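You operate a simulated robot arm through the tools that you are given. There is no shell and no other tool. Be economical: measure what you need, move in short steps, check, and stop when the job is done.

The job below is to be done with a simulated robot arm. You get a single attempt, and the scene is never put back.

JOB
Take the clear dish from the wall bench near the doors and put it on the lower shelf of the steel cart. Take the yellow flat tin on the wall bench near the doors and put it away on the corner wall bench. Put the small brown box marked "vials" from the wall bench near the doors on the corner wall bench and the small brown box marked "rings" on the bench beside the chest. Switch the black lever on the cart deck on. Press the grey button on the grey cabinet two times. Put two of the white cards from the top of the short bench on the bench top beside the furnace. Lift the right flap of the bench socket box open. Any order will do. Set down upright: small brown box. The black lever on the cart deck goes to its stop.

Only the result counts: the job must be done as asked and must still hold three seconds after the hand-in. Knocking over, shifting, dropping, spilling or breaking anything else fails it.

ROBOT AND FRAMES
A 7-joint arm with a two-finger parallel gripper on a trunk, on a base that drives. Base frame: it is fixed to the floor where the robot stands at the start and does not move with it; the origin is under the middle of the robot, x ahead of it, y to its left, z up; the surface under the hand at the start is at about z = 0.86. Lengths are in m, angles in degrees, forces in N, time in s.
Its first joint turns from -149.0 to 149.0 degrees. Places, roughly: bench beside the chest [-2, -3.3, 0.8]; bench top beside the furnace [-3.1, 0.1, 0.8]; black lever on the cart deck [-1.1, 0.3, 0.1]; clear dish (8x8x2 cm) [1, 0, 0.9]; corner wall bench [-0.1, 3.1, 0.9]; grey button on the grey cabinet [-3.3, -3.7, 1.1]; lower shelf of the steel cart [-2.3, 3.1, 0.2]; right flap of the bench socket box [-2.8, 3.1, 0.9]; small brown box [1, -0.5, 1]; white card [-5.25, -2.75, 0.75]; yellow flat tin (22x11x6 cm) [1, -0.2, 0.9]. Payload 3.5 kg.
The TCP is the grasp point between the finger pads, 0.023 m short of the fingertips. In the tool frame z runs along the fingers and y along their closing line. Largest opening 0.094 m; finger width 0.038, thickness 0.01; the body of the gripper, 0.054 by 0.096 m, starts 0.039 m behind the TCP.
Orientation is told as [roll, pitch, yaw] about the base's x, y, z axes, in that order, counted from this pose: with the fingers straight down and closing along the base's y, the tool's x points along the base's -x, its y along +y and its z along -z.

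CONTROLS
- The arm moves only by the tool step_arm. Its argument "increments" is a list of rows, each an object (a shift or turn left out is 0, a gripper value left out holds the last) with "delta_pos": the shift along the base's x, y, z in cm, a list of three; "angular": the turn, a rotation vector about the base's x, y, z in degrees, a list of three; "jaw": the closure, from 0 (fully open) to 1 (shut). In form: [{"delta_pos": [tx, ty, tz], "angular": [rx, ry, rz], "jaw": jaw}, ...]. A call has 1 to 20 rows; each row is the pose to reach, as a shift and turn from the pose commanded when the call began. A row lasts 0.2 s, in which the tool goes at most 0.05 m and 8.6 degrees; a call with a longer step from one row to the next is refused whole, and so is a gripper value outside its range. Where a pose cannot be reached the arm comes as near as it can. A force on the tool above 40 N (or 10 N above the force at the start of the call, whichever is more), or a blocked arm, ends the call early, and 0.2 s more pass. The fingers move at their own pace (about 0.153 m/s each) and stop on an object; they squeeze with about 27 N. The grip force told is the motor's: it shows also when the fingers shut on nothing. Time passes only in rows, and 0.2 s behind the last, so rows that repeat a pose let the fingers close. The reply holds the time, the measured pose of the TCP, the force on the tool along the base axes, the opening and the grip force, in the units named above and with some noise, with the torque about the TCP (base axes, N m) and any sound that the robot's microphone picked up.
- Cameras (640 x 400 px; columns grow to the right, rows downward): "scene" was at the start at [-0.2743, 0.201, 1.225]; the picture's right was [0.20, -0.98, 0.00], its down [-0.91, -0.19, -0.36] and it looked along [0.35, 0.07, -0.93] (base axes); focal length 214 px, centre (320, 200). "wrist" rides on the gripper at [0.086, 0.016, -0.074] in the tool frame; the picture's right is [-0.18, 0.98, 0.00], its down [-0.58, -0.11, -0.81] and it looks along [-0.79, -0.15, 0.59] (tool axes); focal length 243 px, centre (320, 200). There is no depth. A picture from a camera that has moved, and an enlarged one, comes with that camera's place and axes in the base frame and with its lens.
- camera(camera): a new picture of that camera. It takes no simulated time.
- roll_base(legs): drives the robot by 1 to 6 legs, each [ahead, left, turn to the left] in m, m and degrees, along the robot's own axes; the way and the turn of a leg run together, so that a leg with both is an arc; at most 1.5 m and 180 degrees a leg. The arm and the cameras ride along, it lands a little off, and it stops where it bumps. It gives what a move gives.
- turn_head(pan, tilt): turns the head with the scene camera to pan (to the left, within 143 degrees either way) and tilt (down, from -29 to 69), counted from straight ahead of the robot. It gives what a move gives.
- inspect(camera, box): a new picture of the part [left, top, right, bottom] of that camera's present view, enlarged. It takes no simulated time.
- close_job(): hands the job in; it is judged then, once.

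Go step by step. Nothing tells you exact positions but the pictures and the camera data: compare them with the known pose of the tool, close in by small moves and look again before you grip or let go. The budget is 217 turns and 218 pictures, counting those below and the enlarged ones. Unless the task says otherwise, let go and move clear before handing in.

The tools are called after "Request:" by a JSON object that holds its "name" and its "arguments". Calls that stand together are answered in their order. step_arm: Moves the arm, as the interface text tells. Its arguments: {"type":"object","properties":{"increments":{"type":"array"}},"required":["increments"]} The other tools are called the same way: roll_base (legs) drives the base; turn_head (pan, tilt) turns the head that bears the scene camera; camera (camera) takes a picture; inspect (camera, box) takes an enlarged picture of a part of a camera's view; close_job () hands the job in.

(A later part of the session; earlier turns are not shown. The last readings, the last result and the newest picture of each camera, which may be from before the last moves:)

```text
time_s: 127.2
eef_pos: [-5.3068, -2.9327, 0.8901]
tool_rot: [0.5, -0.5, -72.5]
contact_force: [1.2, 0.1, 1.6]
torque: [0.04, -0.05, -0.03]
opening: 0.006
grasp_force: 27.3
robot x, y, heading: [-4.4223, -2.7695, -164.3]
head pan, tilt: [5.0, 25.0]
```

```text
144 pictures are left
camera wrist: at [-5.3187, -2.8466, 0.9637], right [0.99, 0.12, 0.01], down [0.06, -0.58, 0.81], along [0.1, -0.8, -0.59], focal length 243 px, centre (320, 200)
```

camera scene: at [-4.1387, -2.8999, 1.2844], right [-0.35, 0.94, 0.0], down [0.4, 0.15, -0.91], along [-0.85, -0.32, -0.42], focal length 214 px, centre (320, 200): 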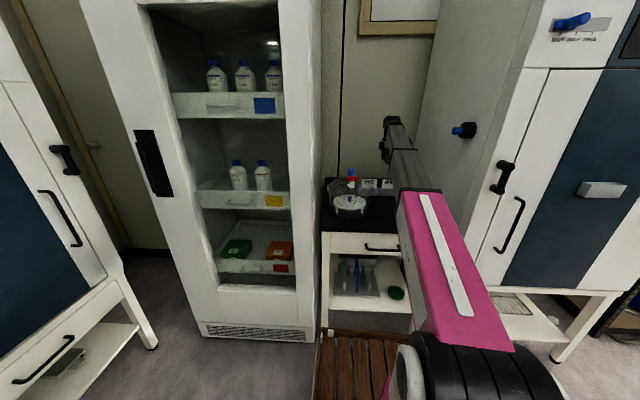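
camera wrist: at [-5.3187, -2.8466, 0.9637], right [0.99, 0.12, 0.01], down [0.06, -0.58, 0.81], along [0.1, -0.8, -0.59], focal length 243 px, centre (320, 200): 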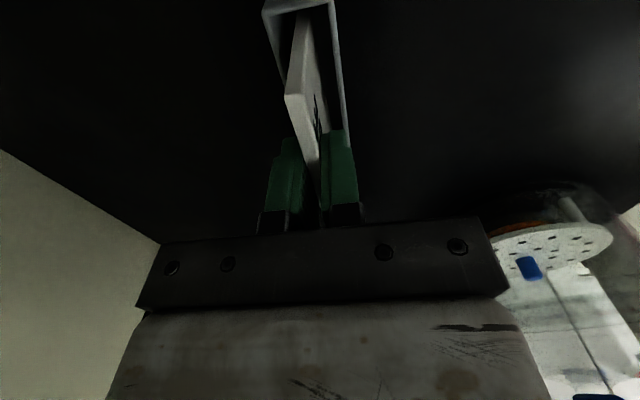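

Card gripped. Lift slowly.

Request:
{"name": "step_arm", "arguments": {"increments": [{"delta_pos": [0, 0, 1]}, {"delta_pos": [0, 0, 3]}, {"delta_pos": [0, 0, 6]}, {"delta_pos": [0, 0, 9]}, {"delta_pos": [0, 0, 12]}, {"delta_pos": [0, 0, 15]}]}}

Request:
{"name": "camera", "arguments": {"camera": "wrist"}}

Request:
{"name": "inspect", "arguments": {"camera": "scene", "box": [310, 120, 420, 210]}}

```text
time_s: 128.6
eef_pos: [-5.3077, -2.9323, 1.0383]
tool_rot: [0.4, -0.5, -72.6]
contact_force: [0.4, -0.3, 0.6]
torque: [0.01, -0.02, -0.04]
opening: 0.0062
grasp_force: 27.3
robot x, y, heading: [-4.4213, -2.77, -164.2]
head pan, tilt: [5.0, 25.0]
```

```text
143 pictures are left
camera wrist: at [-5.3189, -2.8465, 1.1124], right [0.99, 0.12, 0.01], down [0.06, -0.58, 0.81], along [0.1, -0.8, -0.59], focal length 243 px, centre (320, 200)
```

wrist: 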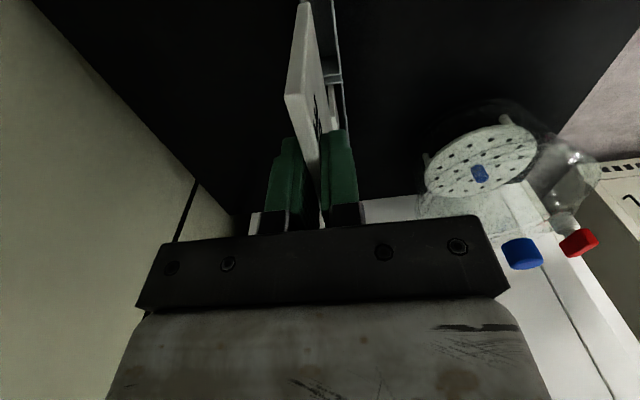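

```text
4.44 times, centred on (365, 165) of scene
camera zoom: at [-4.1383, -2.8998, 1.2844], right [-0.35, 0.94, 0.0], down [0.4, 0.15, -0.91], along [-0.85, -0.32, -0.42], focal length 953 px, centre (120, 356)
```

zoom: 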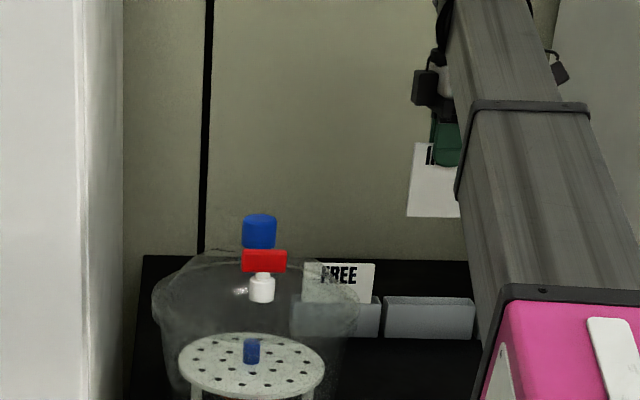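

Card lifted. I'll back up and look north toward the furnace bench.

Request:
{"name": "roll_base", "arguments": {"legs": [[-0.45, 0, 0]]}}

Request:
{"name": "turn_head", "arguments": {"pan": -90, "tilt": 20}}

Request:
{"name": "camera", "arguments": {"camera": "scene"}}

Request:
{"name": "turn_head", "arguments": {"pan": -140, "tilt": 20}}

Request:
{"name": "camera", "arguments": {"camera": "scene"}}

```text
time_s: 131.3
eef_pos: [-4.866, -2.8217, 1.0385]
tool_rot: [0.3, -0.5, -71.6]
contact_force: [0.2, -1.1, -0.2]
torque: [0.0, 0.0, 0.01]
opening: 0.0063
grasp_force: 26.7
robot x, y, heading: [-3.9842, -2.6489, -163.1]
head pan, tilt: [5.0, 25.0]
```

```text
time_s: 133.0
eef_pos: [-4.8683, -2.8217, 1.0379]
tool_rot: [0.3, -0.5, -71.6]
contact_force: [-0.6, -1.0, -1.1]
torque: [-0.01, 0.0, -0.02]
opening: 0.0063
grasp_force: 27.1
robot x, y, heading: [-3.9869, -2.6468, -163.2]
head pan, tilt: [-90.0, 20.0]
```

```text
141 pictures are left
camera scene: at [-3.6416, -2.6451, 1.2925], right [0.96, 0.29, 0.0], down [0.1, -0.33, -0.94], along [-0.27, 0.9, -0.34], focal length 214 px, centre (320, 200)
```

scene: 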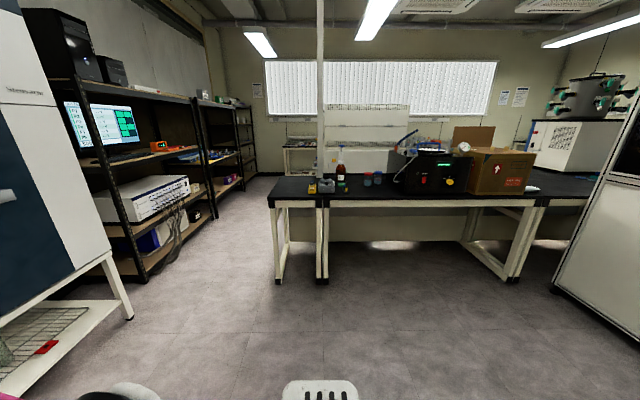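

```text
time_s: 134.2
eef_pos: [-4.868, -2.8213, 1.0382]
tool_rot: [0.4, -0.6, -71.6]
contact_force: [0.9, 0.1, 0.3]
torque: [-0.02, -0.02, -0.01]
opening: 0.0065
grasp_force: 27.6
robot x, y, heading: [-3.987, -2.6447, -163.1]
head pan, tilt: [-140.0, 20.0]
```

```text
140 pictures are left
camera scene: at [-3.5637, -2.6564, 1.2925], right [0.84, -0.55, 0.0], down [-0.19, -0.29, -0.94], along [0.52, 0.79, -0.34], focal length 214 px, centre (320, 200)
```

scene: 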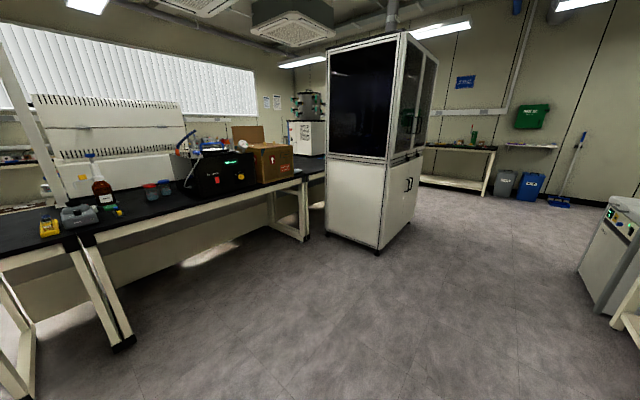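

The furnace bench side is on the island's north side; I'll go round by the west corridor. First back up and turn to face north.

Request:
{"name": "roll_base", "arguments": {"legs": [[-0.4, 0, 0], [0, 0, -90], [0.35, 0.3, 0]]}}

Request:
{"name": "turn_head", "arguments": {"pan": 20, "tilt": 25}}

Request:
{"name": "camera", "arguments": {"camera": "scene"}}

```text
time_s: 142.9
eef_pos: [-4.1492, -1.3954, 1.0389]
tool_rot: [0.4, -0.4, -162.0]
contact_force: [-0.3, -0.4, -0.3]
torque: [0.02, 0.02, 0.0]
opening: 0.0062
grasp_force: 27.3
robot x, y, heading: [-3.9808, -2.2809, 106.3]
head pan, tilt: [-140.0, 20.0]
```

```text
time_s: 145.3
eef_pos: [-4.1489, -1.3958, 1.0389]
tool_rot: [0.4, -0.5, -162.1]
contact_force: [-1.0, 0.0, -1.1]
torque: [0.0, 0.02, 0.0]
opening: 0.0064
grasp_force: 27.2
robot x, y, heading: [-3.979, -2.278, 106.0]
head pan, tilt: [20.0, 25.0]
```

```text
139 pictures are left
camera scene: at [-4.1274, -2.5749, 1.2844], right [0.81, 0.59, 0.0], down [0.25, -0.34, -0.91], along [-0.53, 0.73, -0.42], focal length 214 px, centre (320, 200)
```

scene: 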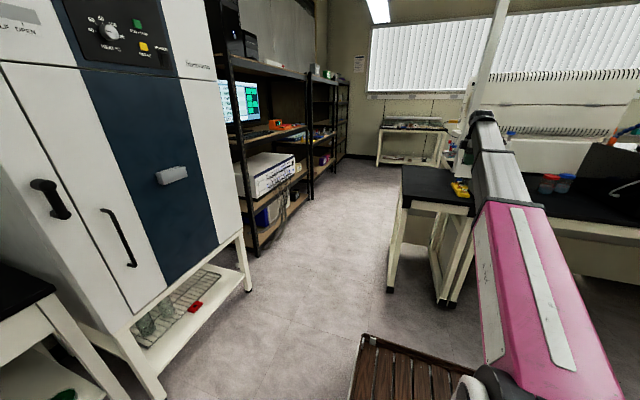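

Corridor is about 1 m wide; I'll slide left 0.62 m and go ahead through its middle.

Request:
{"name": "roll_base", "arguments": {"legs": [[0, 0.61, 0.7], [1.2, 0, 0]]}}

Request:
{"name": "turn_head", "arguments": {"pan": -30, "tilt": 25}}

Request:
{"name": "camera", "arguments": {"camera": "scene"}}

```text
time_s: 154.6
eef_pos: [-5.0493, -0.383, 1.0384]
tool_rot: [0.3, -0.5, -163.3]
contact_force: [-0.5, -1.0, -0.3]
torque: [0.01, -0.01, 0.03]
opening: 0.0061
grasp_force: 27.1
robot x, y, heading: [-4.9003, -1.2699, 105.1]
head pan, tilt: [20.0, 25.0]
```

```text
time_s: 155.7
eef_pos: [-5.0488, -0.3822, 1.039]
tool_rot: [0.4, -0.5, -163.3]
contact_force: [-0.2, -0.8, -0.3]
torque: [0.01, -0.01, 0.0]
opening: 0.0063
grasp_force: 27.1
robot x, y, heading: [-4.9, -1.2711, 105.2]
head pan, tilt: [-30.0, 25.0]
```

```text
138 pictures are left
camera scene: at [-4.9725, -1.5488, 1.2844], right [0.97, -0.26, 0.0], down [-0.11, -0.41, -0.91], along [0.23, 0.88, -0.42], focal length 214 px, centre (320, 200)
```

scene: 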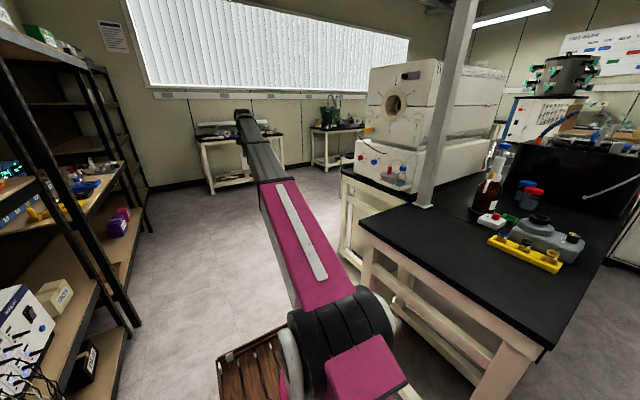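

Furnace (white) is on the north half's west end; the spot is east of it. I'll go north into the aisle, turn to face south and slide east.

Request:
{"name": "roll_base", "arguments": {"legs": [[1.5, 0, 2], [0.4, 0, 0], [0, 0, -180]]}}

Request:
{"name": "turn_head", "arguments": {"pan": 40, "tilt": 25}}

Request:
{"name": "camera", "arguments": {"camera": "scene"}}

```text
time_s: 172.5
eef_pos: [-5.2132, -0.3228, 1.0383]
tool_rot: [0.5, -0.5, 22.3]
contact_force: [-0.1, -0.2, -1.0]
torque: [0.04, 0.03, -0.02]
opening: 0.0061
grasp_force: 27.0
robot x, y, heading: [-5.4479, 0.5464, -69.5]
head pan, tilt: [-30.0, 25.0]
```

```text
time_s: 173.9
eef_pos: [-5.2128, -0.3232, 1.038]
tool_rot: [0.5, -0.5, 22.2]
contact_force: [0.3, -0.1, -1.0]
torque: [0.03, 0.02, 0.02]
opening: 0.0063
grasp_force: 27.0
robot x, y, heading: [-5.4462, 0.5462, -69.4]
head pan, tilt: [40.0, 25.0]
```

```text
137 pictures are left
camera scene: at [-5.3024, 0.8746, 1.2844], right [-0.49, -0.87, 0.0], down [-0.37, 0.21, -0.91], along [0.79, -0.45, -0.42], focal length 214 px, centre (320, 200)
```

scene: 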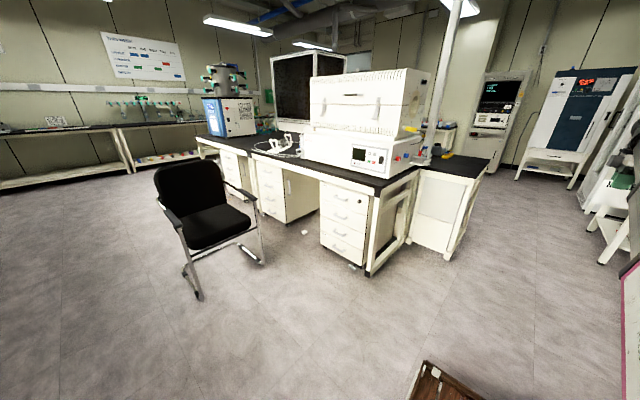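

A chair stands in front. Zoom on the bench beside the furnace.

Request:
{"name": "inspect", "arguments": {"camera": "scene", "box": [150, 90, 310, 310]}}

Request:
{"name": "inspect", "arguments": {"camera": "scene", "box": [220, 115, 332, 185]}}

```text
1.82 times, centred on (230, 200) of scene
camera zoom: at [-5.3024, 0.8746, 1.2844], right [-0.49, -0.87, 0.0], down [-0.37, 0.21, -0.91], along [0.79, -0.45, -0.42], focal length 390 px, centre (484, 200)
```

zoom: 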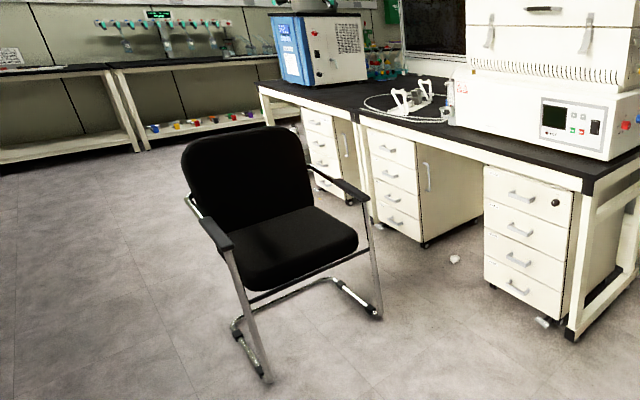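

```text
5.71 times, centred on (276, 150) of scene
camera zoom: at [-5.3024, 0.8746, 1.2844], right [-0.49, -0.87, 0.0], down [-0.37, 0.21, -0.91], along [0.79, -0.45, -0.42], focal length 1226 px, centre (571, 486)
```

zoom: 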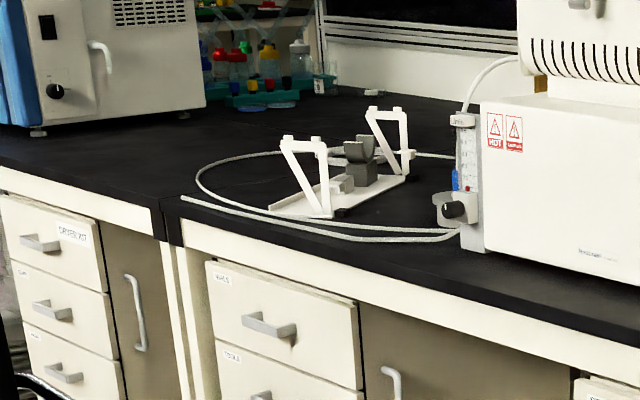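

I'll travel along the north aisle past the chair and look from its east side.

Request:
{"name": "roll_base", "arguments": {"legs": [[-0.7, 0, 0], [0, 0, 87], [1.5, 0, 0], [0.9, 0, 0]]}}

Request:
{"name": "turn_head", "arguments": {"pan": -70, "tilt": 30}}

Request:
{"name": "camera", "arguments": {"camera": "scene"}}

```text
time_s: 192.6
eef_pos: [-2.5081, 1.9966, 1.0385]
tool_rot: [0.3, -0.5, 107.7]
contact_force: [0.4, -0.3, 0.0]
torque: [0.01, -0.01, 0.02]
opening: 0.0064
grasp_force: 26.7
robot x, y, heading: [-3.3929, 1.8356, 16.1]
head pan, tilt: [40.0, 25.0]
```

```text
time_s: 194.5
eef_pos: [-2.5073, 1.9971, 1.0384]
tool_rot: [0.4, -0.5, 107.6]
contact_force: [-0.1, -0.5, 0.0]
torque: [-0.01, 0.04, 0.0]
opening: 0.0059
grasp_force: 27.1
robot x, y, heading: [-3.3929, 1.836, 16.1]
head pan, tilt: [-70.0, 30.0]
```

```text
134 pictures are left
camera scene: at [-3.7073, 1.8543, 1.2764], right [-0.81, -0.59, 0.0], down [-0.29, 0.41, -0.87], along [0.51, -0.7, -0.5], focal length 214 px, centre (320, 200)
```

scene: 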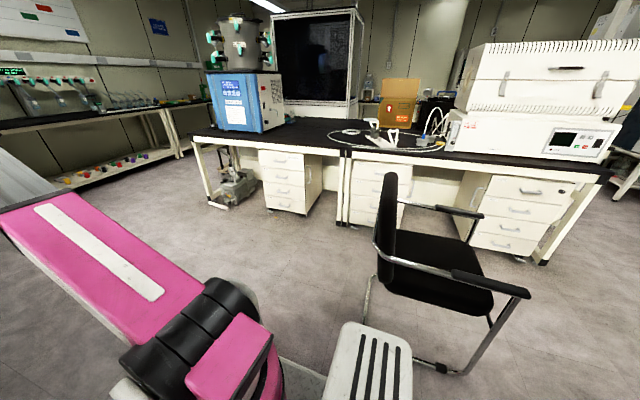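

Request:
{"name": "inspect", "arguments": {"camera": "scene", "box": [300, 90, 480, 190]}}

Request:
{"name": "inspect", "arguments": {"camera": "scene", "box": [180, 100, 360, 200]}}

```text
3.56 times, centred on (390, 140) of scene
camera zoom: at [-3.7073, 1.8543, 1.2764], right [-0.81, -0.59, 0.0], down [-0.29, 0.41, -0.87], along [0.51, -0.7, -0.5], focal length 763 px, centre (71, 413)
```

zoom: 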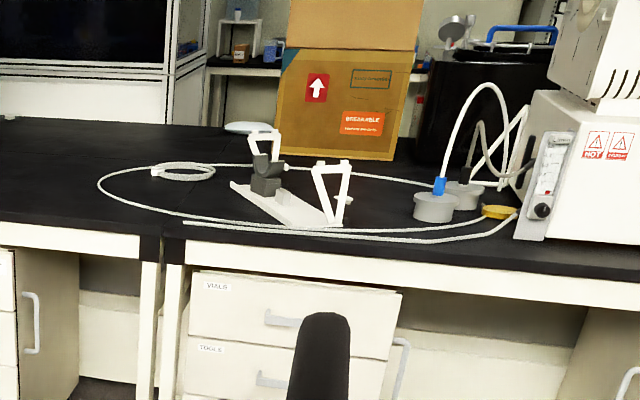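

```text
3.56 times, centred on (270, 150) of scene
camera zoom: at [-3.7073, 1.8543, 1.2764], right [-0.81, -0.59, 0.0], down [-0.29, 0.41, -0.87], along [0.51, -0.7, -0.5], focal length 763 px, centre (498, 378)
```

zoom: 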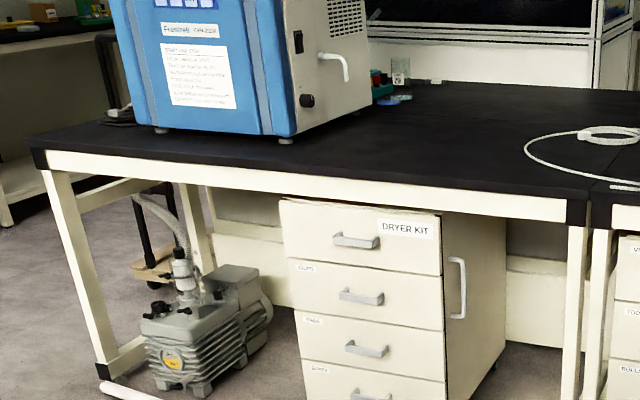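

The chair's east limit leaves room. There's a free patch just left of the stand around (-2.9,0.2). I'll move east a bit, turn to face the bench, and approach.

Request:
{"name": "roll_base", "arguments": {"legs": [[0.38, 0, 0], [0, 0, -89], [0.6, 0, 0]]}}

Request:
{"name": "turn_head", "arguments": {"pan": -10, "tilt": 35}}

Request:
{"name": "camera", "arguments": {"camera": "scene"}}

Request:
{"name": "camera", "arguments": {"camera": "wrist"}}

```text
time_s: 203.8
eef_pos: [-2.7272, 0.4706, 1.0381]
tool_rot: [0.5, -0.5, 16.7]
contact_force: [0.2, 0.1, -0.1]
torque: [0.03, 0.01, -0.02]
opening: 0.0062
grasp_force: 27.5
robot x, y, heading: [-2.8744, 1.3568, -75.1]
head pan, tilt: [-70.0, 30.0]
```

```text
time_s: 205.1
eef_pos: [-2.7275, 0.4719, 1.0388]
tool_rot: [0.4, -0.5, 16.7]
contact_force: [0.2, 1.4, -0.5]
torque: [0.02, -0.01, 0.01]
opening: 0.0062
grasp_force: 26.9
robot x, y, heading: [-2.8756, 1.3565, -75.2]
head pan, tilt: [-10.0, 35.0]
```

```text
131 pictures are left
camera scene: at [-2.7684, 1.6375, 1.2687], right [-1.0, -0.09, 0.0], down [-0.05, 0.57, -0.82], along [0.07, -0.82, -0.57], focal length 214 px, centre (320, 200)
```

scene: 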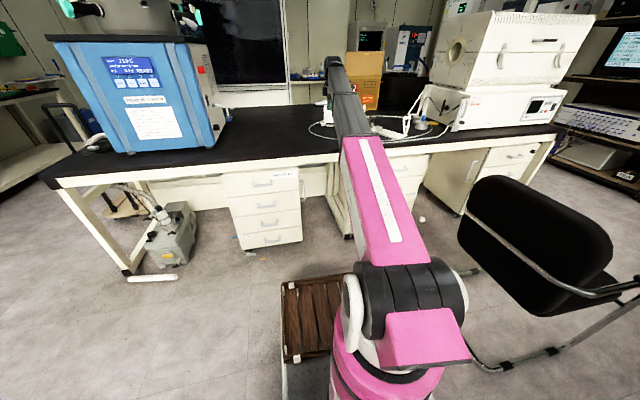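

```text
130 pictures are left
camera wrist: at [-2.8167, 0.4606, 1.1122], right [-0.11, 0.99, 0.01], down [0.58, 0.06, 0.81], along [0.81, 0.09, -0.59], focal length 243 px, centre (320, 200)
```

wrist: 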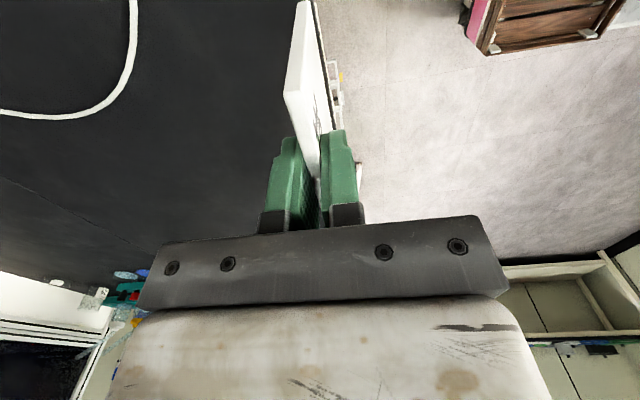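

Plan: lay the card at about (-2.96,0.205), left of the stand inside the loop. Drive ahead 0.27 m first.

Request:
{"name": "roll_base", "arguments": {"legs": [[0.26, 0, 0]]}}

Request:
{"name": "step_arm", "arguments": {"increments": [{"delta_pos": [0, 0, -1], "angular": [0, 0, -7]}, {"delta_pos": [0, 0, -1], "angular": [0, 0, -15]}, {"delta_pos": [0, 0, -1], "angular": [0, 0, -23]}, {"delta_pos": [0, 0, -1], "angular": [0, 0, -31]}, {"delta_pos": [0, 0, -1], "angular": [0, 0, -39]}, {"delta_pos": [0, 0, -1], "angular": [0, 0, -47]}]}}

Request:
{"name": "camera", "arguments": {"camera": "wrist"}}

Request:
{"name": "camera", "arguments": {"camera": "scene"}}

```text
time_s: 206.9
eef_pos: [-2.6629, 0.2183, 1.0379]
tool_rot: [0.4, -0.5, 16.5]
contact_force: [0.5, 0.8, -0.7]
torque: [0.01, 0.0, 0.0]
opening: 0.0064
grasp_force: 27.1
robot x, y, heading: [-2.8064, 1.105, -75.2]
head pan, tilt: [-10.0, 35.0]
```

```text
time_s: 208.3
eef_pos: [-2.6636, 0.2168, 1.0276]
tool_rot: [0.4, -0.6, -30.6]
contact_force: [0.0, 0.6, -0.6]
torque: [-0.04, -0.02, 0.02]
opening: 0.0062
grasp_force: 27.0
robot x, y, heading: [-2.8087, 1.1047, -75.4]
head pan, tilt: [-10.0, 35.0]
```

```text
129 pictures are left
camera wrist: at [-2.7321, 0.2752, 1.102], right [0.66, 0.75, 0.01], down [0.44, -0.39, 0.81], along [0.61, -0.53, -0.59], focal length 243 px, centre (320, 200)
```

wrist: 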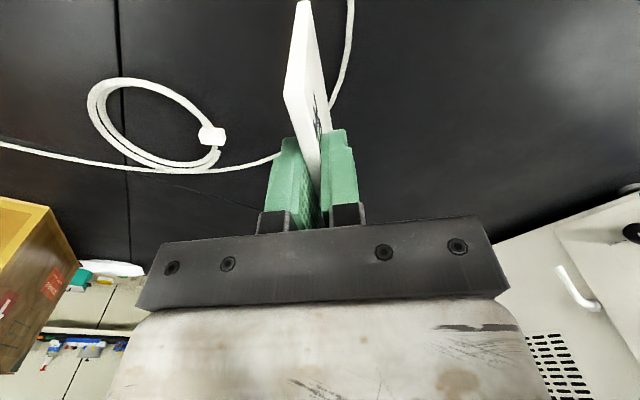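

```text
128 pictures are left
camera scene: at [-2.7004, 1.3845, 1.2687], right [-1.0, -0.08, 0.0], down [-0.05, 0.57, -0.82], along [0.07, -0.82, -0.57], focal length 214 px, centre (320, 200)
```

scene: 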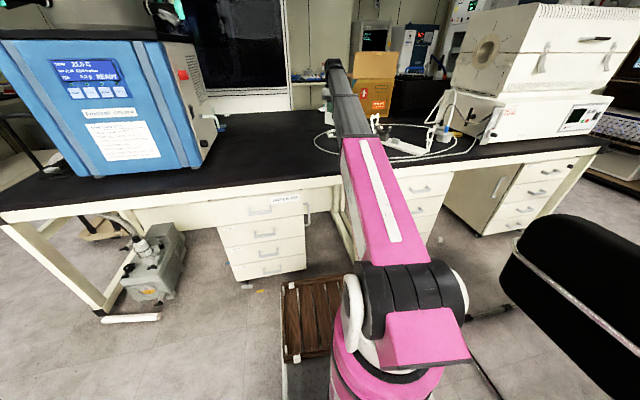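

Request:
{"name": "inspect", "arguments": {"camera": "scene", "box": [300, 80, 492, 200]}}

```text
3.33 times, centred on (396, 140) of scene
camera zoom: at [-2.7004, 1.3845, 1.2687], right [-1.0, -0.08, 0.0], down [-0.05, 0.57, -0.82], along [0.07, -0.82, -0.57], focal length 715 px, centre (67, 400)
```

zoom: 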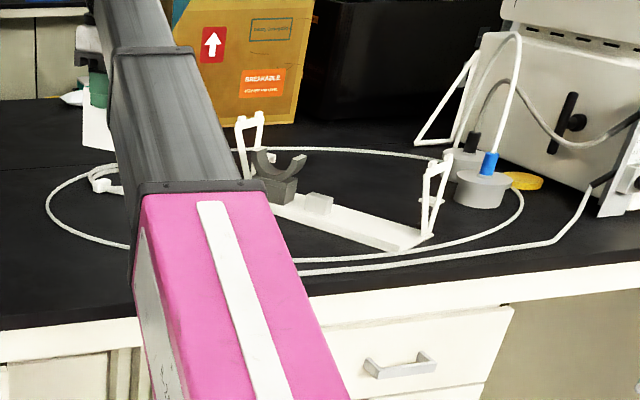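

I know the layout: seam at l≈2.66, patch free just west of it. I'll turn the hand so the camera is on the east side, then tilt the card.

Request:
{"name": "step_arm", "arguments": {"increments": [{"angular": [0, 0, -8.3]}, {"angular": [0, 0, -16.6]}, {"angular": [0, 0, -24.9]}, {"angular": [0, 0, -33.2]}, {"angular": [0, 0, -41.5]}, {"angular": [0, 0, -49.8]}, {"angular": [0, 0, -58.1]}, {"angular": [0, 0, -66.4]}, {"angular": [0, 0, -74.7]}, {"angular": [0, 0, -83]}, {"angular": [0, 0, -91.3]}, {"angular": [0, 0, -99.6]}, {"angular": [0, 0, -107.9]}, {"angular": [0, 0, -116.2]}, {"angular": [0, 0, -124.5]}, {"angular": [0, 0, -132.5]}]}}

Request:
{"name": "camera", "arguments": {"camera": "wrist"}}

```text
time_s: 211.7
eef_pos: [-2.6644, 0.2181, 1.027]
tool_rot: [0.3, -0.5, -163.2]
contact_force: [1.0, 0.3, -0.3]
torque: [0.03, -0.02, -0.02]
opening: 0.0062
grasp_force: 26.6
robot x, y, heading: [-2.8117, 1.1063, -75.2]
head pan, tilt: [-10.0, 35.0]
```

```text
126 pictures are left
camera wrist: at [-2.5768, 0.2276, 1.102], right [0.11, -0.99, 0.01], down [-0.58, -0.06, 0.81], along [-0.81, -0.09, -0.59], focal length 243 px, centre (320, 200)
```

wrist: 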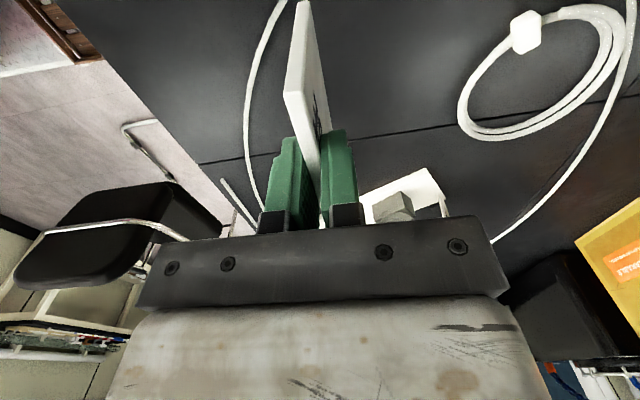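

Clear view of the patch. Tilt the hand 55° (fingers toward south), shift west 24.6 cm, and lower partway.

Request:
{"name": "step_arm", "arguments": {"increments": [{"angular": [-7.6, -2.3, 0]}, {"angular": [-15.2, -4.6, 0]}, {"angular": [-22.8, -7, 0]}, {"angular": [-30.4, -9.3, 0]}, {"angular": [-38, -11.6, 0]}, {"angular": [-45.6, -13.9, 0]}, {"angular": [-52.6, -16.1, 0]}, {"angular": [-52.6, -16.1, 0], "delta_pos": [-5, 0, 0]}, {"angular": [-52.6, -16.1, 0], "delta_pos": [-10, 0, 0]}, {"angular": [-52.6, -16.1, 0], "delta_pos": [-15, 0, 0]}, {"angular": [-52.6, -16.1, 0], "delta_pos": [-20, 0, -2]}, {"angular": [-52.6, -16.1, 0], "delta_pos": [-24.4, 0, -4]}, {"angular": [-52.6, -16.1, 0], "delta_pos": [-24.6, 0, -8]}, {"angular": [-52.6, -16.1, 0], "delta_pos": [-24.6, 0, -12]}]}}

Request:
{"name": "camera", "arguments": {"camera": "wrist"}}

Request:
{"name": "inspect", "arguments": {"camera": "scene", "box": [300, 80, 492, 200]}}

```text
refused: row 11 steps farther than a row can; nothing moved
```

```text
125 pictures are left
camera wrist: at [-2.5768, 0.2276, 1.102], right [0.11, -0.99, 0.01], down [-0.58, -0.06, 0.81], along [-0.81, -0.09, -0.59], focal length 243 px, centre (320, 200)
```

wrist: 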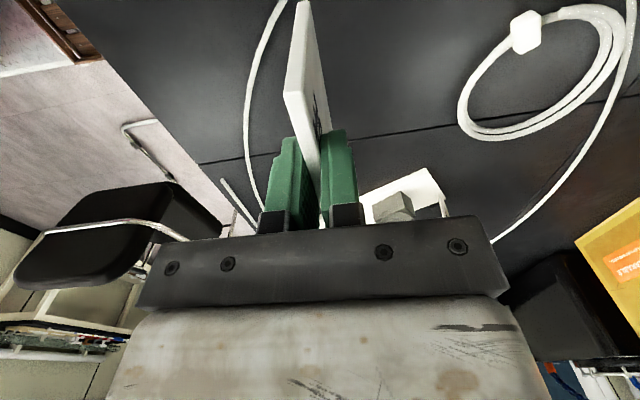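

```text
3.33 times, centred on (396, 140) of scene
camera zoom: at [-2.7004, 1.3845, 1.2687], right [-1.0, -0.08, 0.0], down [-0.05, 0.57, -0.82], along [0.07, -0.82, -0.57], focal length 715 px, centre (67, 400)
```

zoom: 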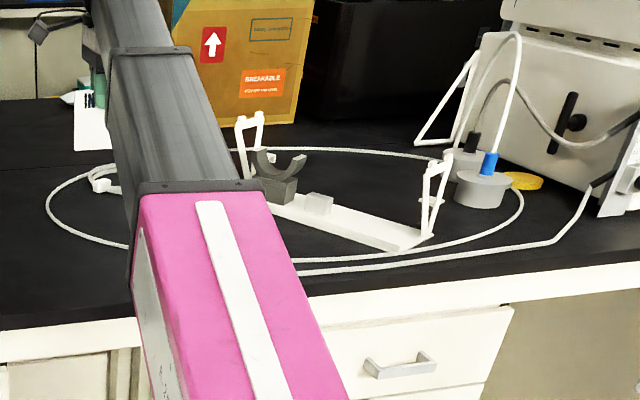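

Row spacing was too large; resending with smaller steps.

Request:
{"name": "step_arm", "arguments": {"increments": [{"angular": [-7.6, -2.3, 0]}, {"angular": [-15.2, -4.6, 0]}, {"angular": [-22.8, -7, 0]}, {"angular": [-30.4, -9.3, 0]}, {"angular": [-38, -11.6, 0]}, {"angular": [-45.6, -13.9, 0]}, {"angular": [-52.6, -16.1, 0]}, {"angular": [-52.6, -16.1, 0], "delta_pos": [-4, 0, 0]}, {"angular": [-52.6, -16.1, 0], "delta_pos": [-8, 0, 0]}, {"angular": [-52.6, -16.1, 0], "delta_pos": [-12, 0, 0]}, {"angular": [-52.6, -16.1, 0], "delta_pos": [-16, 0, -1]}, {"angular": [-52.6, -16.1, 0], "delta_pos": [-20, 0, -2]}, {"angular": [-52.6, -16.1, 0], "delta_pos": [-24, 0, -4]}, {"angular": [-52.6, -16.1, 0], "delta_pos": [-24.6, 0, -8]}, {"angular": [-52.6, -16.1, 0], "delta_pos": [-24.6, 0, -12]}]}}

Request:
{"name": "camera", "arguments": {"camera": "wrist"}}

Request:
{"name": "inspect", "arguments": {"camera": "scene", "box": [300, 80, 492, 200]}}

```text
time_s: 214.9
eef_pos: [-2.9098, 0.2184, 0.9062]
tool_rot: [55.4, -0.2, -163.5]
contact_force: [-0.1, 0.2, -0.1]
torque: [0.04, 0.0, 0.01]
opening: 0.0063
grasp_force: 27.3
robot x, y, heading: [-2.8086, 1.1043, -75.5]
head pan, tilt: [-10.0, 35.0]
```

```text
123 pictures are left
camera wrist: at [-2.8421, 0.2919, 0.9622], right [-0.01, -0.59, 0.81], down [-0.76, 0.53, 0.37], along [-0.65, -0.61, -0.46], focal length 243 px, centre (320, 200)
```

wrist: 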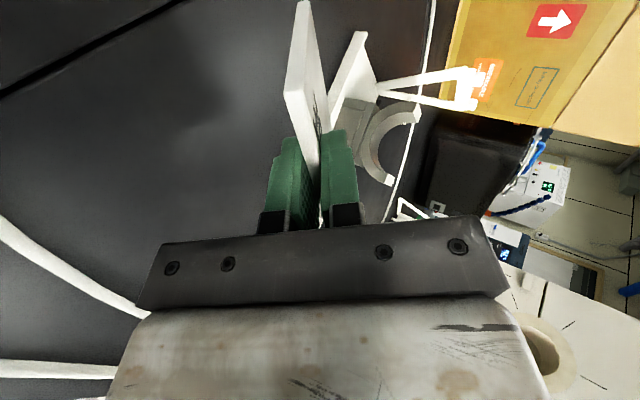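

```text
3.33 times, centred on (396, 140) of scene
camera zoom: at [-2.7004, 1.3845, 1.2687], right [-1.0, -0.08, 0.0], down [-0.05, 0.57, -0.82], along [0.07, -0.82, -0.57], focal length 715 px, centre (67, 400)
```

zoom: 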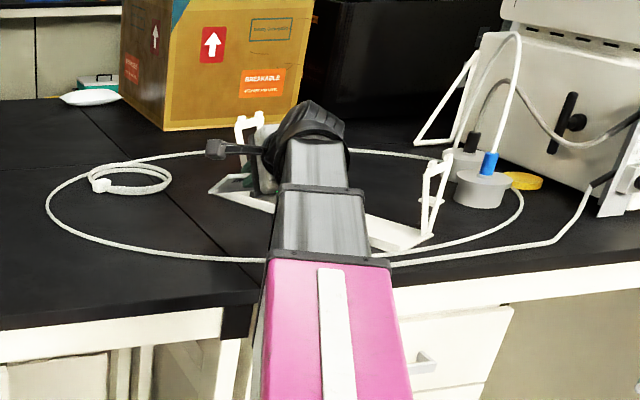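

Aligned; descend gently until the card edge touches.

Request:
{"name": "step_arm", "arguments": {"increments": [{"delta_pos": [0, 0, -2]}, {"delta_pos": [0, 0, -3.5]}, {"delta_pos": [0, 0, -4.2]}, {"delta_pos": [0, 0, -4.7]}, {"delta_pos": [0, 0, -5.1]}]}}

Request:
{"name": "camera", "arguments": {"camera": "wrist"}}

```text
time_s: 216.1
eef_pos: [-2.9102, 0.2184, 0.8584]
tool_rot: [55.5, -0.2, -163.4]
contact_force: [0.2, -0.1, -0.7]
torque: [0.0, 0.03, -0.01]
opening: 0.0062
grasp_force: 26.8
robot x, y, heading: [-2.808, 1.1078, -75.2]
head pan, tilt: [-10.0, 35.0]
```

```text
121 pictures are left
camera wrist: at [-2.8429, 0.2915, 0.912], right [-0.01, -0.59, 0.81], down [-0.76, 0.53, 0.37], along [-0.65, -0.61, -0.45], focal length 243 px, centre (320, 200)
```

wrist: 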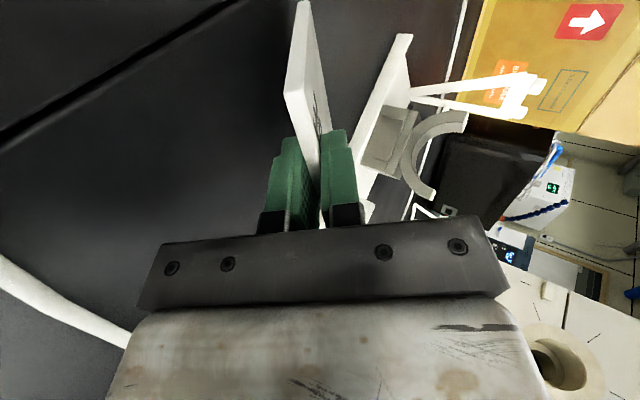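

Request:
{"name": "step_arm", "arguments": {"increments": [{"delta_pos": [0, 0, -0.4]}, {"delta_pos": [0, 0, -0.8]}, {"delta_pos": [0, 0, -1.1]}, {"delta_pos": [0, 0, -1.4]}]}}

Request:
{"name": "camera", "arguments": {"camera": "wrist"}}

```text
time_s: 217.1
eef_pos: [-2.9092, 0.2165, 0.8433]
tool_rot: [55.4, -0.2, -163.5]
contact_force: [0.4, 3.8, 12.9]
torque: [-0.78, -0.17, 0.05]
opening: 0.0085
grasp_force: 27.0
robot x, y, heading: [-2.8106, 1.1042, -75.5]
head pan, tilt: [-10.0, 35.0]
```

```text
120 pictures are left
camera wrist: at [-2.8426, 0.292, 0.8989], right [-0.01, -0.59, 0.81], down [-0.76, 0.53, 0.37], along [-0.65, -0.61, -0.45], focal length 243 px, centre (320, 200)
```

wrist: 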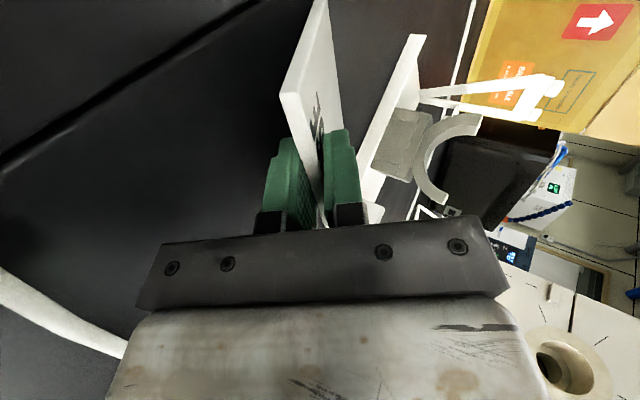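

Card edge touches the table. Open slightly and withdraw along the finger axis.

Request:
{"name": "step_arm", "arguments": {"increments": [{"delta_pos": [0, 0, 0.2], "jaw": 0.8}, {"delta_pos": [0, 0, 0.2], "jaw": 0.7}, {"delta_pos": [0, 0, 0.2], "jaw": 0.7}, {"delta_pos": [-0.24, 0.78, 0.8], "jaw": 0.7}, {"delta_pos": [-0.48, 1.57, 1.4], "jaw": 0.7}, {"delta_pos": [-0.95, 3.1, 2.5], "jaw": 0.7}, {"delta_pos": [-1.4, 4.7, 3.7], "jaw": 0.7}, {"delta_pos": [-1.9, 6.3, 5], "jaw": 0.7}]}}

Request:
{"name": "camera", "arguments": {"camera": "wrist"}}

Request:
{"name": "inspect", "arguments": {"camera": "scene", "box": [300, 80, 492, 200]}}

```text
time_s: 218.9
eef_pos: [-2.9285, 0.2812, 0.8928]
tool_rot: [55.4, -0.3, -163.4]
contact_force: [0.3, 0.4, -0.1]
torque: [0.03, 0.0, 0.01]
opening: 0.0285
grasp_force: 0.0
robot x, y, heading: [-2.8064, 1.1044, -75.3]
head pan, tilt: [-10.0, 35.0]
```

```text
119 pictures are left
camera wrist: at [-2.8613, 0.3543, 0.9483], right [-0.01, -0.59, 0.81], down [-0.76, 0.53, 0.37], along [-0.65, -0.61, -0.45], focal length 243 px, centre (320, 200)
```

wrist: 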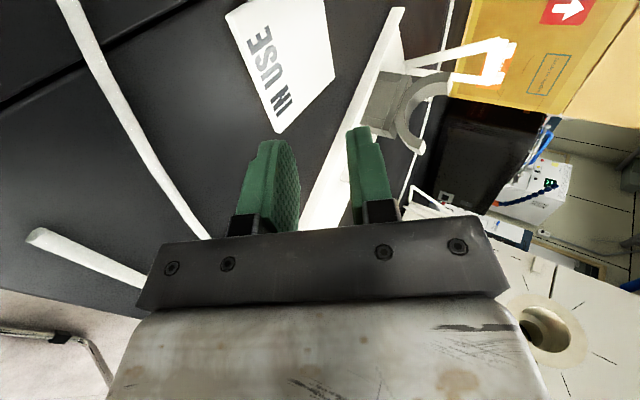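

```text
3.33 times, centred on (396, 140) of scene
camera zoom: at [-2.7005, 1.3845, 1.2687], right [-1.0, -0.08, 0.0], down [-0.05, 0.57, -0.82], along [0.07, -0.82, -0.57], focal length 715 px, centre (67, 400)
```

zoom: 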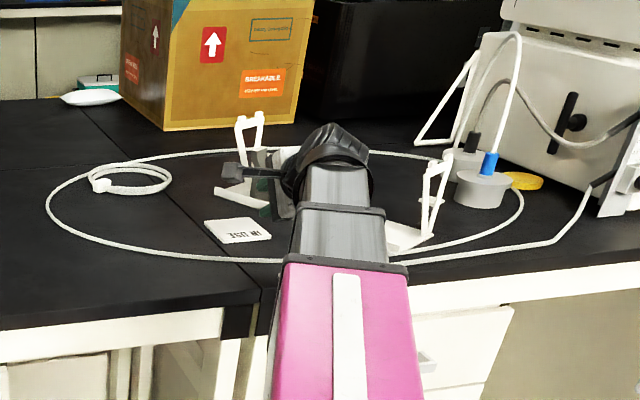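

The card lies flat on the furnace bench. Next the nearby socket-box flap: back out, un-tilt the hand, and look north.

Request:
{"name": "roll_base", "arguments": {"legs": [[-0.6, 0, 0]]}}

Request:
{"name": "step_arm", "arguments": {"increments": [{"angular": [7.6, 2.3, 0]}, {"angular": [15.2, 4.6, 0], "delta_pos": [0, 0, 2]}, {"angular": [22.8, 7, 0], "delta_pos": [0, 0, 4]}, {"angular": [30.4, 9.3, 0], "delta_pos": [0, 0, 6]}, {"angular": [38, 11.6, 0], "delta_pos": [0, 0, 8]}, {"angular": [45.6, 13.9, 0], "delta_pos": [0, 0, 10]}, {"angular": [52.6, 16.1, 0], "delta_pos": [0, 0, 10], "jaw": 1}]}}

Request:
{"name": "turn_head", "arguments": {"pan": -140, "tilt": 20}}

Request:
{"name": "camera", "arguments": {"camera": "scene"}}

Request:
{"name": "turn_head", "arguments": {"pan": 140, "tilt": 20}}

Request:
{"name": "camera", "arguments": {"camera": "scene"}}

```text
time_s: 222.3
eef_pos: [-3.0879, 0.863, 0.8931]
tool_rot: [55.5, -0.3, -164.1]
contact_force: [0.5, -0.1, -0.1]
torque: [0.02, 0.02, 0.04]
opening: 0.0282
grasp_force: 0.0
robot x, y, heading: [-2.9554, 1.687, -75.9]
head pan, tilt: [-10.0, 35.0]
```

```text
time_s: 223.9
eef_pos: [-3.0886, 0.8647, 0.9921]
tool_rot: [0.2, -1.1, -163.4]
contact_force: [-0.1, -0.1, -0.4]
torque: [0.01, -0.01, -0.01]
opening: 0.0002
grasp_force: 27.3
robot x, y, heading: [-2.9539, 1.691, -76.0]
head pan, tilt: [-10.0, 35.0]
```

```text
time_s: 226.0
eef_pos: [-3.0878, 0.8648, 0.9927]
tool_rot: [0.4, -1.1, -163.4]
contact_force: [0.4, 0.0, -0.1]
torque: [0.02, -0.02, -0.02]
opening: 0.0
grasp_force: 26.5
robot x, y, heading: [-2.9565, 1.6862, -76.2]
head pan, tilt: [-140.0, 20.0]
```

```text
117 pictures are left
camera scene: at [-2.9277, 2.1074, 1.2925], right [0.59, 0.81, 0.0], down [0.28, -0.2, -0.94], along [-0.76, 0.55, -0.34], focal length 214 px, centre (320, 200)
```

scene: 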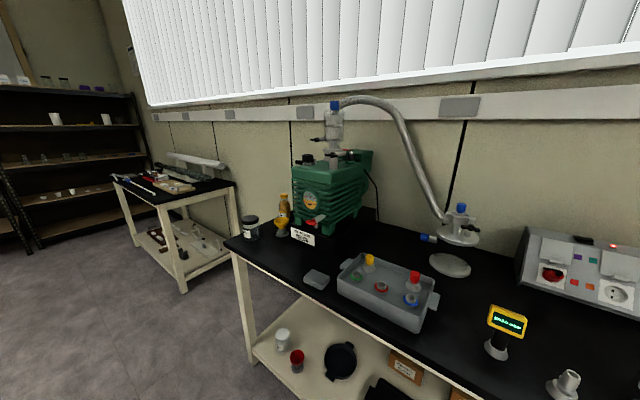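

```text
time_s: 229.9
eef_pos: [-3.0882, 0.8642, 0.9921]
tool_rot: [0.4, -1.0, -163.3]
contact_force: [0.0, 1.2, -0.3]
torque: [0.0, -0.03, 0.01]
opening: 0.0003
grasp_force: 27.0
robot x, y, heading: [-2.952, 1.6899, -76.1]
head pan, tilt: [140.0, 20.0]
```

```text
116 pictures are left
camera scene: at [-2.8115, 2.1364, 1.2925], right [0.9, -0.44, 0.0], down [-0.15, -0.31, -0.94], along [0.41, 0.84, -0.34], focal length 214 px, centre (320, 200)
```

scene: 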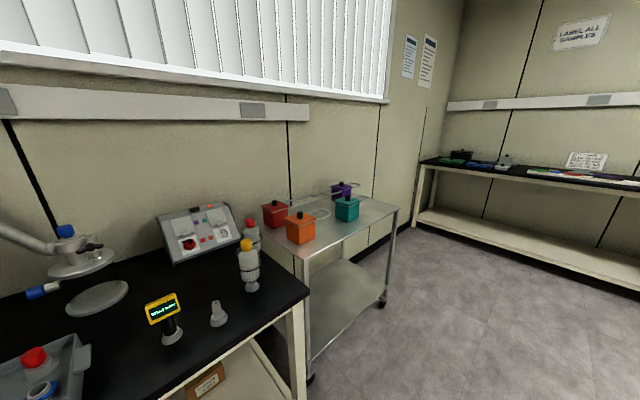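

Request:
{"name": "inspect", "arguments": {"camera": "scene", "box": [130, 180, 290, 350]}}

Request:
{"name": "inspect", "arguments": {"camera": "scene", "box": [150, 190, 246, 270]}}

```text
2.35 times, centred on (210, 265) of scene
camera zoom: at [-2.8115, 2.1364, 1.2925], right [0.9, -0.44, 0.0], down [-0.15, -0.31, -0.94], along [0.41, 0.84, -0.34], focal length 505 px, centre (579, 47)
```

zoom: 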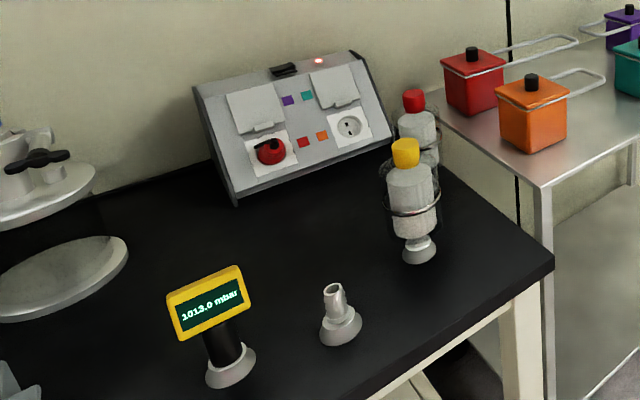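

```text
5.00 times, centred on (198, 230) of scene
camera zoom: at [-2.8115, 2.1364, 1.2925], right [0.9, -0.44, 0.0], down [-0.15, -0.31, -0.94], along [0.41, 0.84, -0.34], focal length 1072 px, centre (930, 50)
```

zoom: 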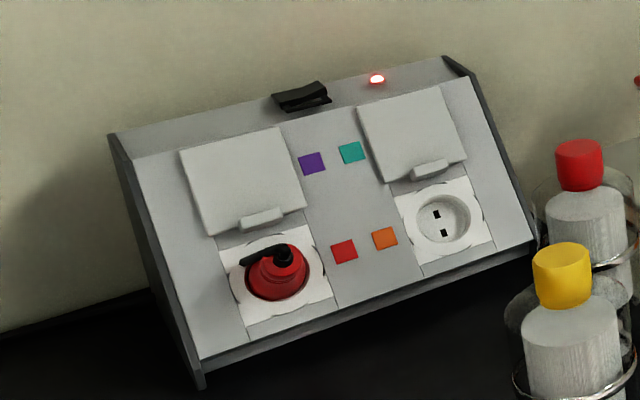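

The right flap has its tab at the lower edge, hinged at top, on a slanted panel near (-2.83,3.03,0.9). I'll shift and turn to face the north bench.

Request:
{"name": "roll_base", "arguments": {"legs": [[0.25, 0, 0], [0, 0.5, 0], [0, 0, 180]]}}

Request:
{"name": "turn_head", "arguments": {"pan": 0, "tilt": 25}}

Request:
{"name": "camera", "arguments": {"camera": "scene"}}

Request:
{"name": "camera", "arguments": {"camera": "wrist"}}

```text
time_s: 241.6
eef_pos: [-2.262, 2.3805, 0.9929]
tool_rot: [0.4, -1.1, 15.1]
contact_force: [0.2, 0.3, -0.7]
torque: [-0.03, 0.02, 0.01]
opening: 0.0
grasp_force: 26.9
robot x, y, heading: [-2.4147, 1.564, 102.8]
head pan, tilt: [140.0, 20.0]
```

```text
time_s: 243.8
eef_pos: [-2.2614, 2.3787, 0.9928]
tool_rot: [0.5, -1.1, 15.1]
contact_force: [-0.5, -0.6, 0.1]
torque: [0.0, 0.01, -0.02]
opening: 0.0
grasp_force: 27.0
robot x, y, heading: [-2.4185, 1.56, 102.7]
head pan, tilt: [0.0, 25.0]
```

```text
113 pictures are left
camera scene: at [-2.5462, 1.2866, 1.2844], right [0.98, 0.22, 0.0], down [0.09, -0.41, -0.91], along [-0.2, 0.88, -0.42], focal length 214 px, centre (320, 200)
```

scene: 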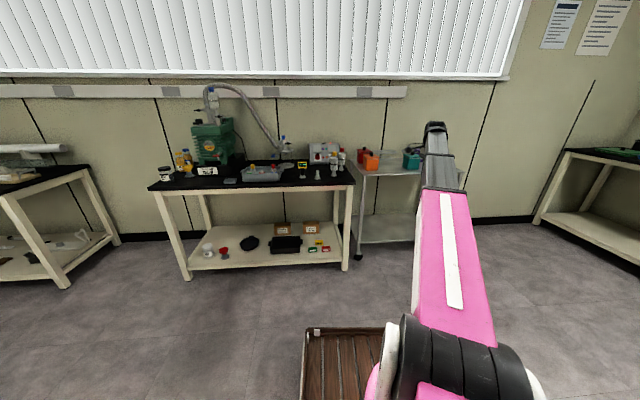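

```text
112 pictures are left
camera wrist: at [-2.3522, 2.3708, 1.0653], right [-0.08, 1.0, 0.01], down [0.58, 0.04, 0.82], along [0.81, 0.07, -0.58], focal length 243 px, centre (320, 200)
```

wrist: 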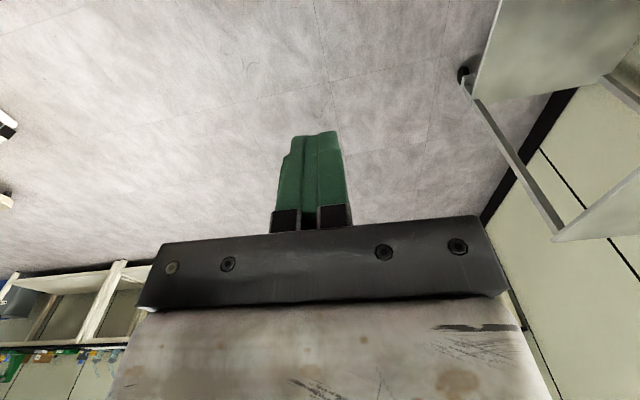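

Request:
{"name": "inspect", "arguments": {"camera": "scene", "box": [280, 125, 376, 195]}}

```text
5.71 times, centred on (328, 160) of scene
camera zoom: at [-2.5462, 1.2866, 1.2844], right [0.98, 0.22, 0.0], down [0.09, -0.41, -0.91], along [-0.2, 0.88, -0.42], focal length 1226 px, centre (274, 429)
```

zoom: 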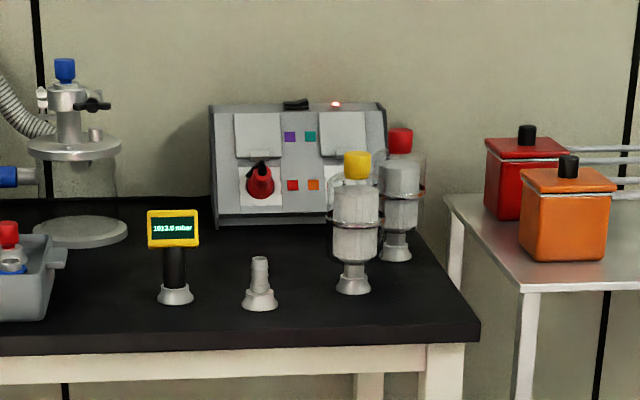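

Right tab ≈(-2.833,2.994,0.91), with two glass traps in front. I'll tilt the closed hand 40° toward the wall, raise it, shift left, then drive forward.

Request:
{"name": "step_arm", "arguments": {"increments": [{"angular": [7.6, 2.3, 0], "delta_pos": [0, 0, 2]}, {"angular": [15.3, 4.7, 0], "delta_pos": [0, 0, 4]}, {"angular": [22.9, 7, 0], "delta_pos": [0, 0, 6]}, {"angular": [30.6, 9.4, 0], "delta_pos": [0, 0, 8]}, {"angular": [38.2, 11.7, 0], "delta_pos": [0, 0, 10]}, {"angular": [38.2, 11.7, 0], "delta_pos": [-4, -1.2, 11]}, {"angular": [38.2, 11.7, 0], "delta_pos": [-8, -2.4, 11]}, {"angular": [38.2, 11.7, 0], "delta_pos": [-12, -3.6, 11]}, {"angular": [38.2, 11.7, 0], "delta_pos": [-16, -4.9, 11]}, {"angular": [38.2, 11.7, 0], "delta_pos": [-20, -6.1, 11]}, {"angular": [38.2, 11.7, 0], "delta_pos": [-24, -7.3, 11]}, {"angular": [38.2, 11.7, 0], "delta_pos": [-28, -8.5, 11]}, {"angular": [38.2, 11.7, 0], "delta_pos": [-32, -9.8, 11]}, {"angular": [38.2, 11.7, 0], "delta_pos": [-36.5, -11, 11]}]}}

Request:
{"name": "camera", "arguments": {"camera": "wrist"}}

```text
time_s: 246.8
eef_pos: [-2.6257, 2.2703, 1.103]
tool_rot: [40.2, 0.4, 14.8]
contact_force: [-0.2, 0.5, -0.5]
torque: [0.0, 0.0, 0.01]
opening: 0.0
grasp_force: 27.1
robot x, y, heading: [-2.4156, 1.5597, 102.6]
head pan, tilt: [0.0, 25.0]
```

```text
110 pictures are left
camera wrist: at [-2.7016, 2.213, 1.1712], right [-0.01, 0.77, 0.63], down [0.72, -0.43, 0.54], along [0.69, 0.46, -0.55], focal length 243 px, centre (320, 200)
```

wrist: 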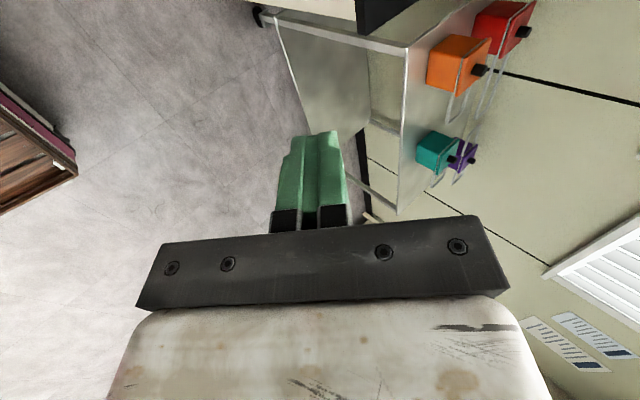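

Request:
{"name": "roll_base", "arguments": {"legs": [[0, 0, 4.4], [0.46, 0, 0]]}}

Request:
{"name": "camera", "arguments": {"camera": "wrist"}}

Request:
{"name": "camera", "arguments": {"camera": "scene"}}

```text
time_s: 250.0
eef_pos: [-2.8117, 2.6988, 1.1033]
tool_rot: [40.3, 0.4, 18.9]
contact_force: [-0.3, 0.7, 0.5]
torque: [-0.01, -0.02, -0.02]
opening: 0.0002
grasp_force: 27.1
robot x, y, heading: [-2.5491, 2.0037, 106.8]
head pan, tilt: [0.0, 25.0]
```

```text
109 pictures are left
camera wrist: at [-2.8822, 2.6362, 1.1711], right [-0.07, 0.77, 0.63], down [0.75, -0.38, 0.54], along [0.66, 0.51, -0.55], focal length 243 px, centre (320, 200)
```

wrist: 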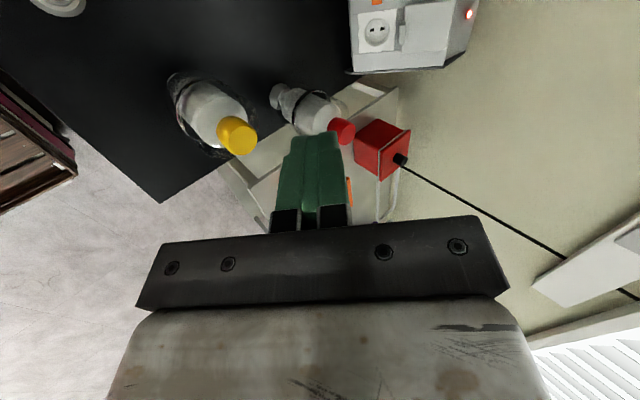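

```text
108 pictures are left
camera scene: at [-2.661, 1.7231, 1.2844], right [0.96, 0.29, 0.0], down [0.12, -0.4, -0.91], along [-0.26, 0.87, -0.42], focal length 214 px, centre (320, 200)
```

scene: 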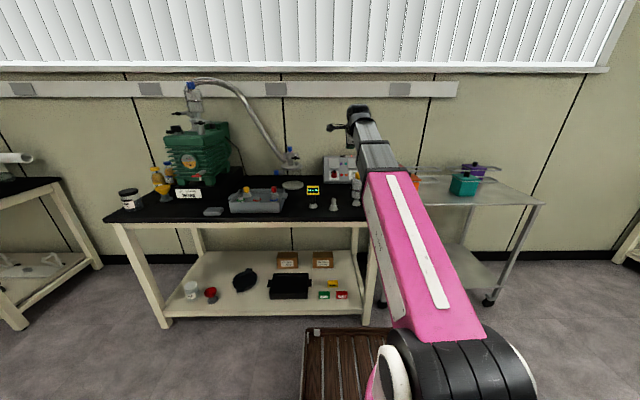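

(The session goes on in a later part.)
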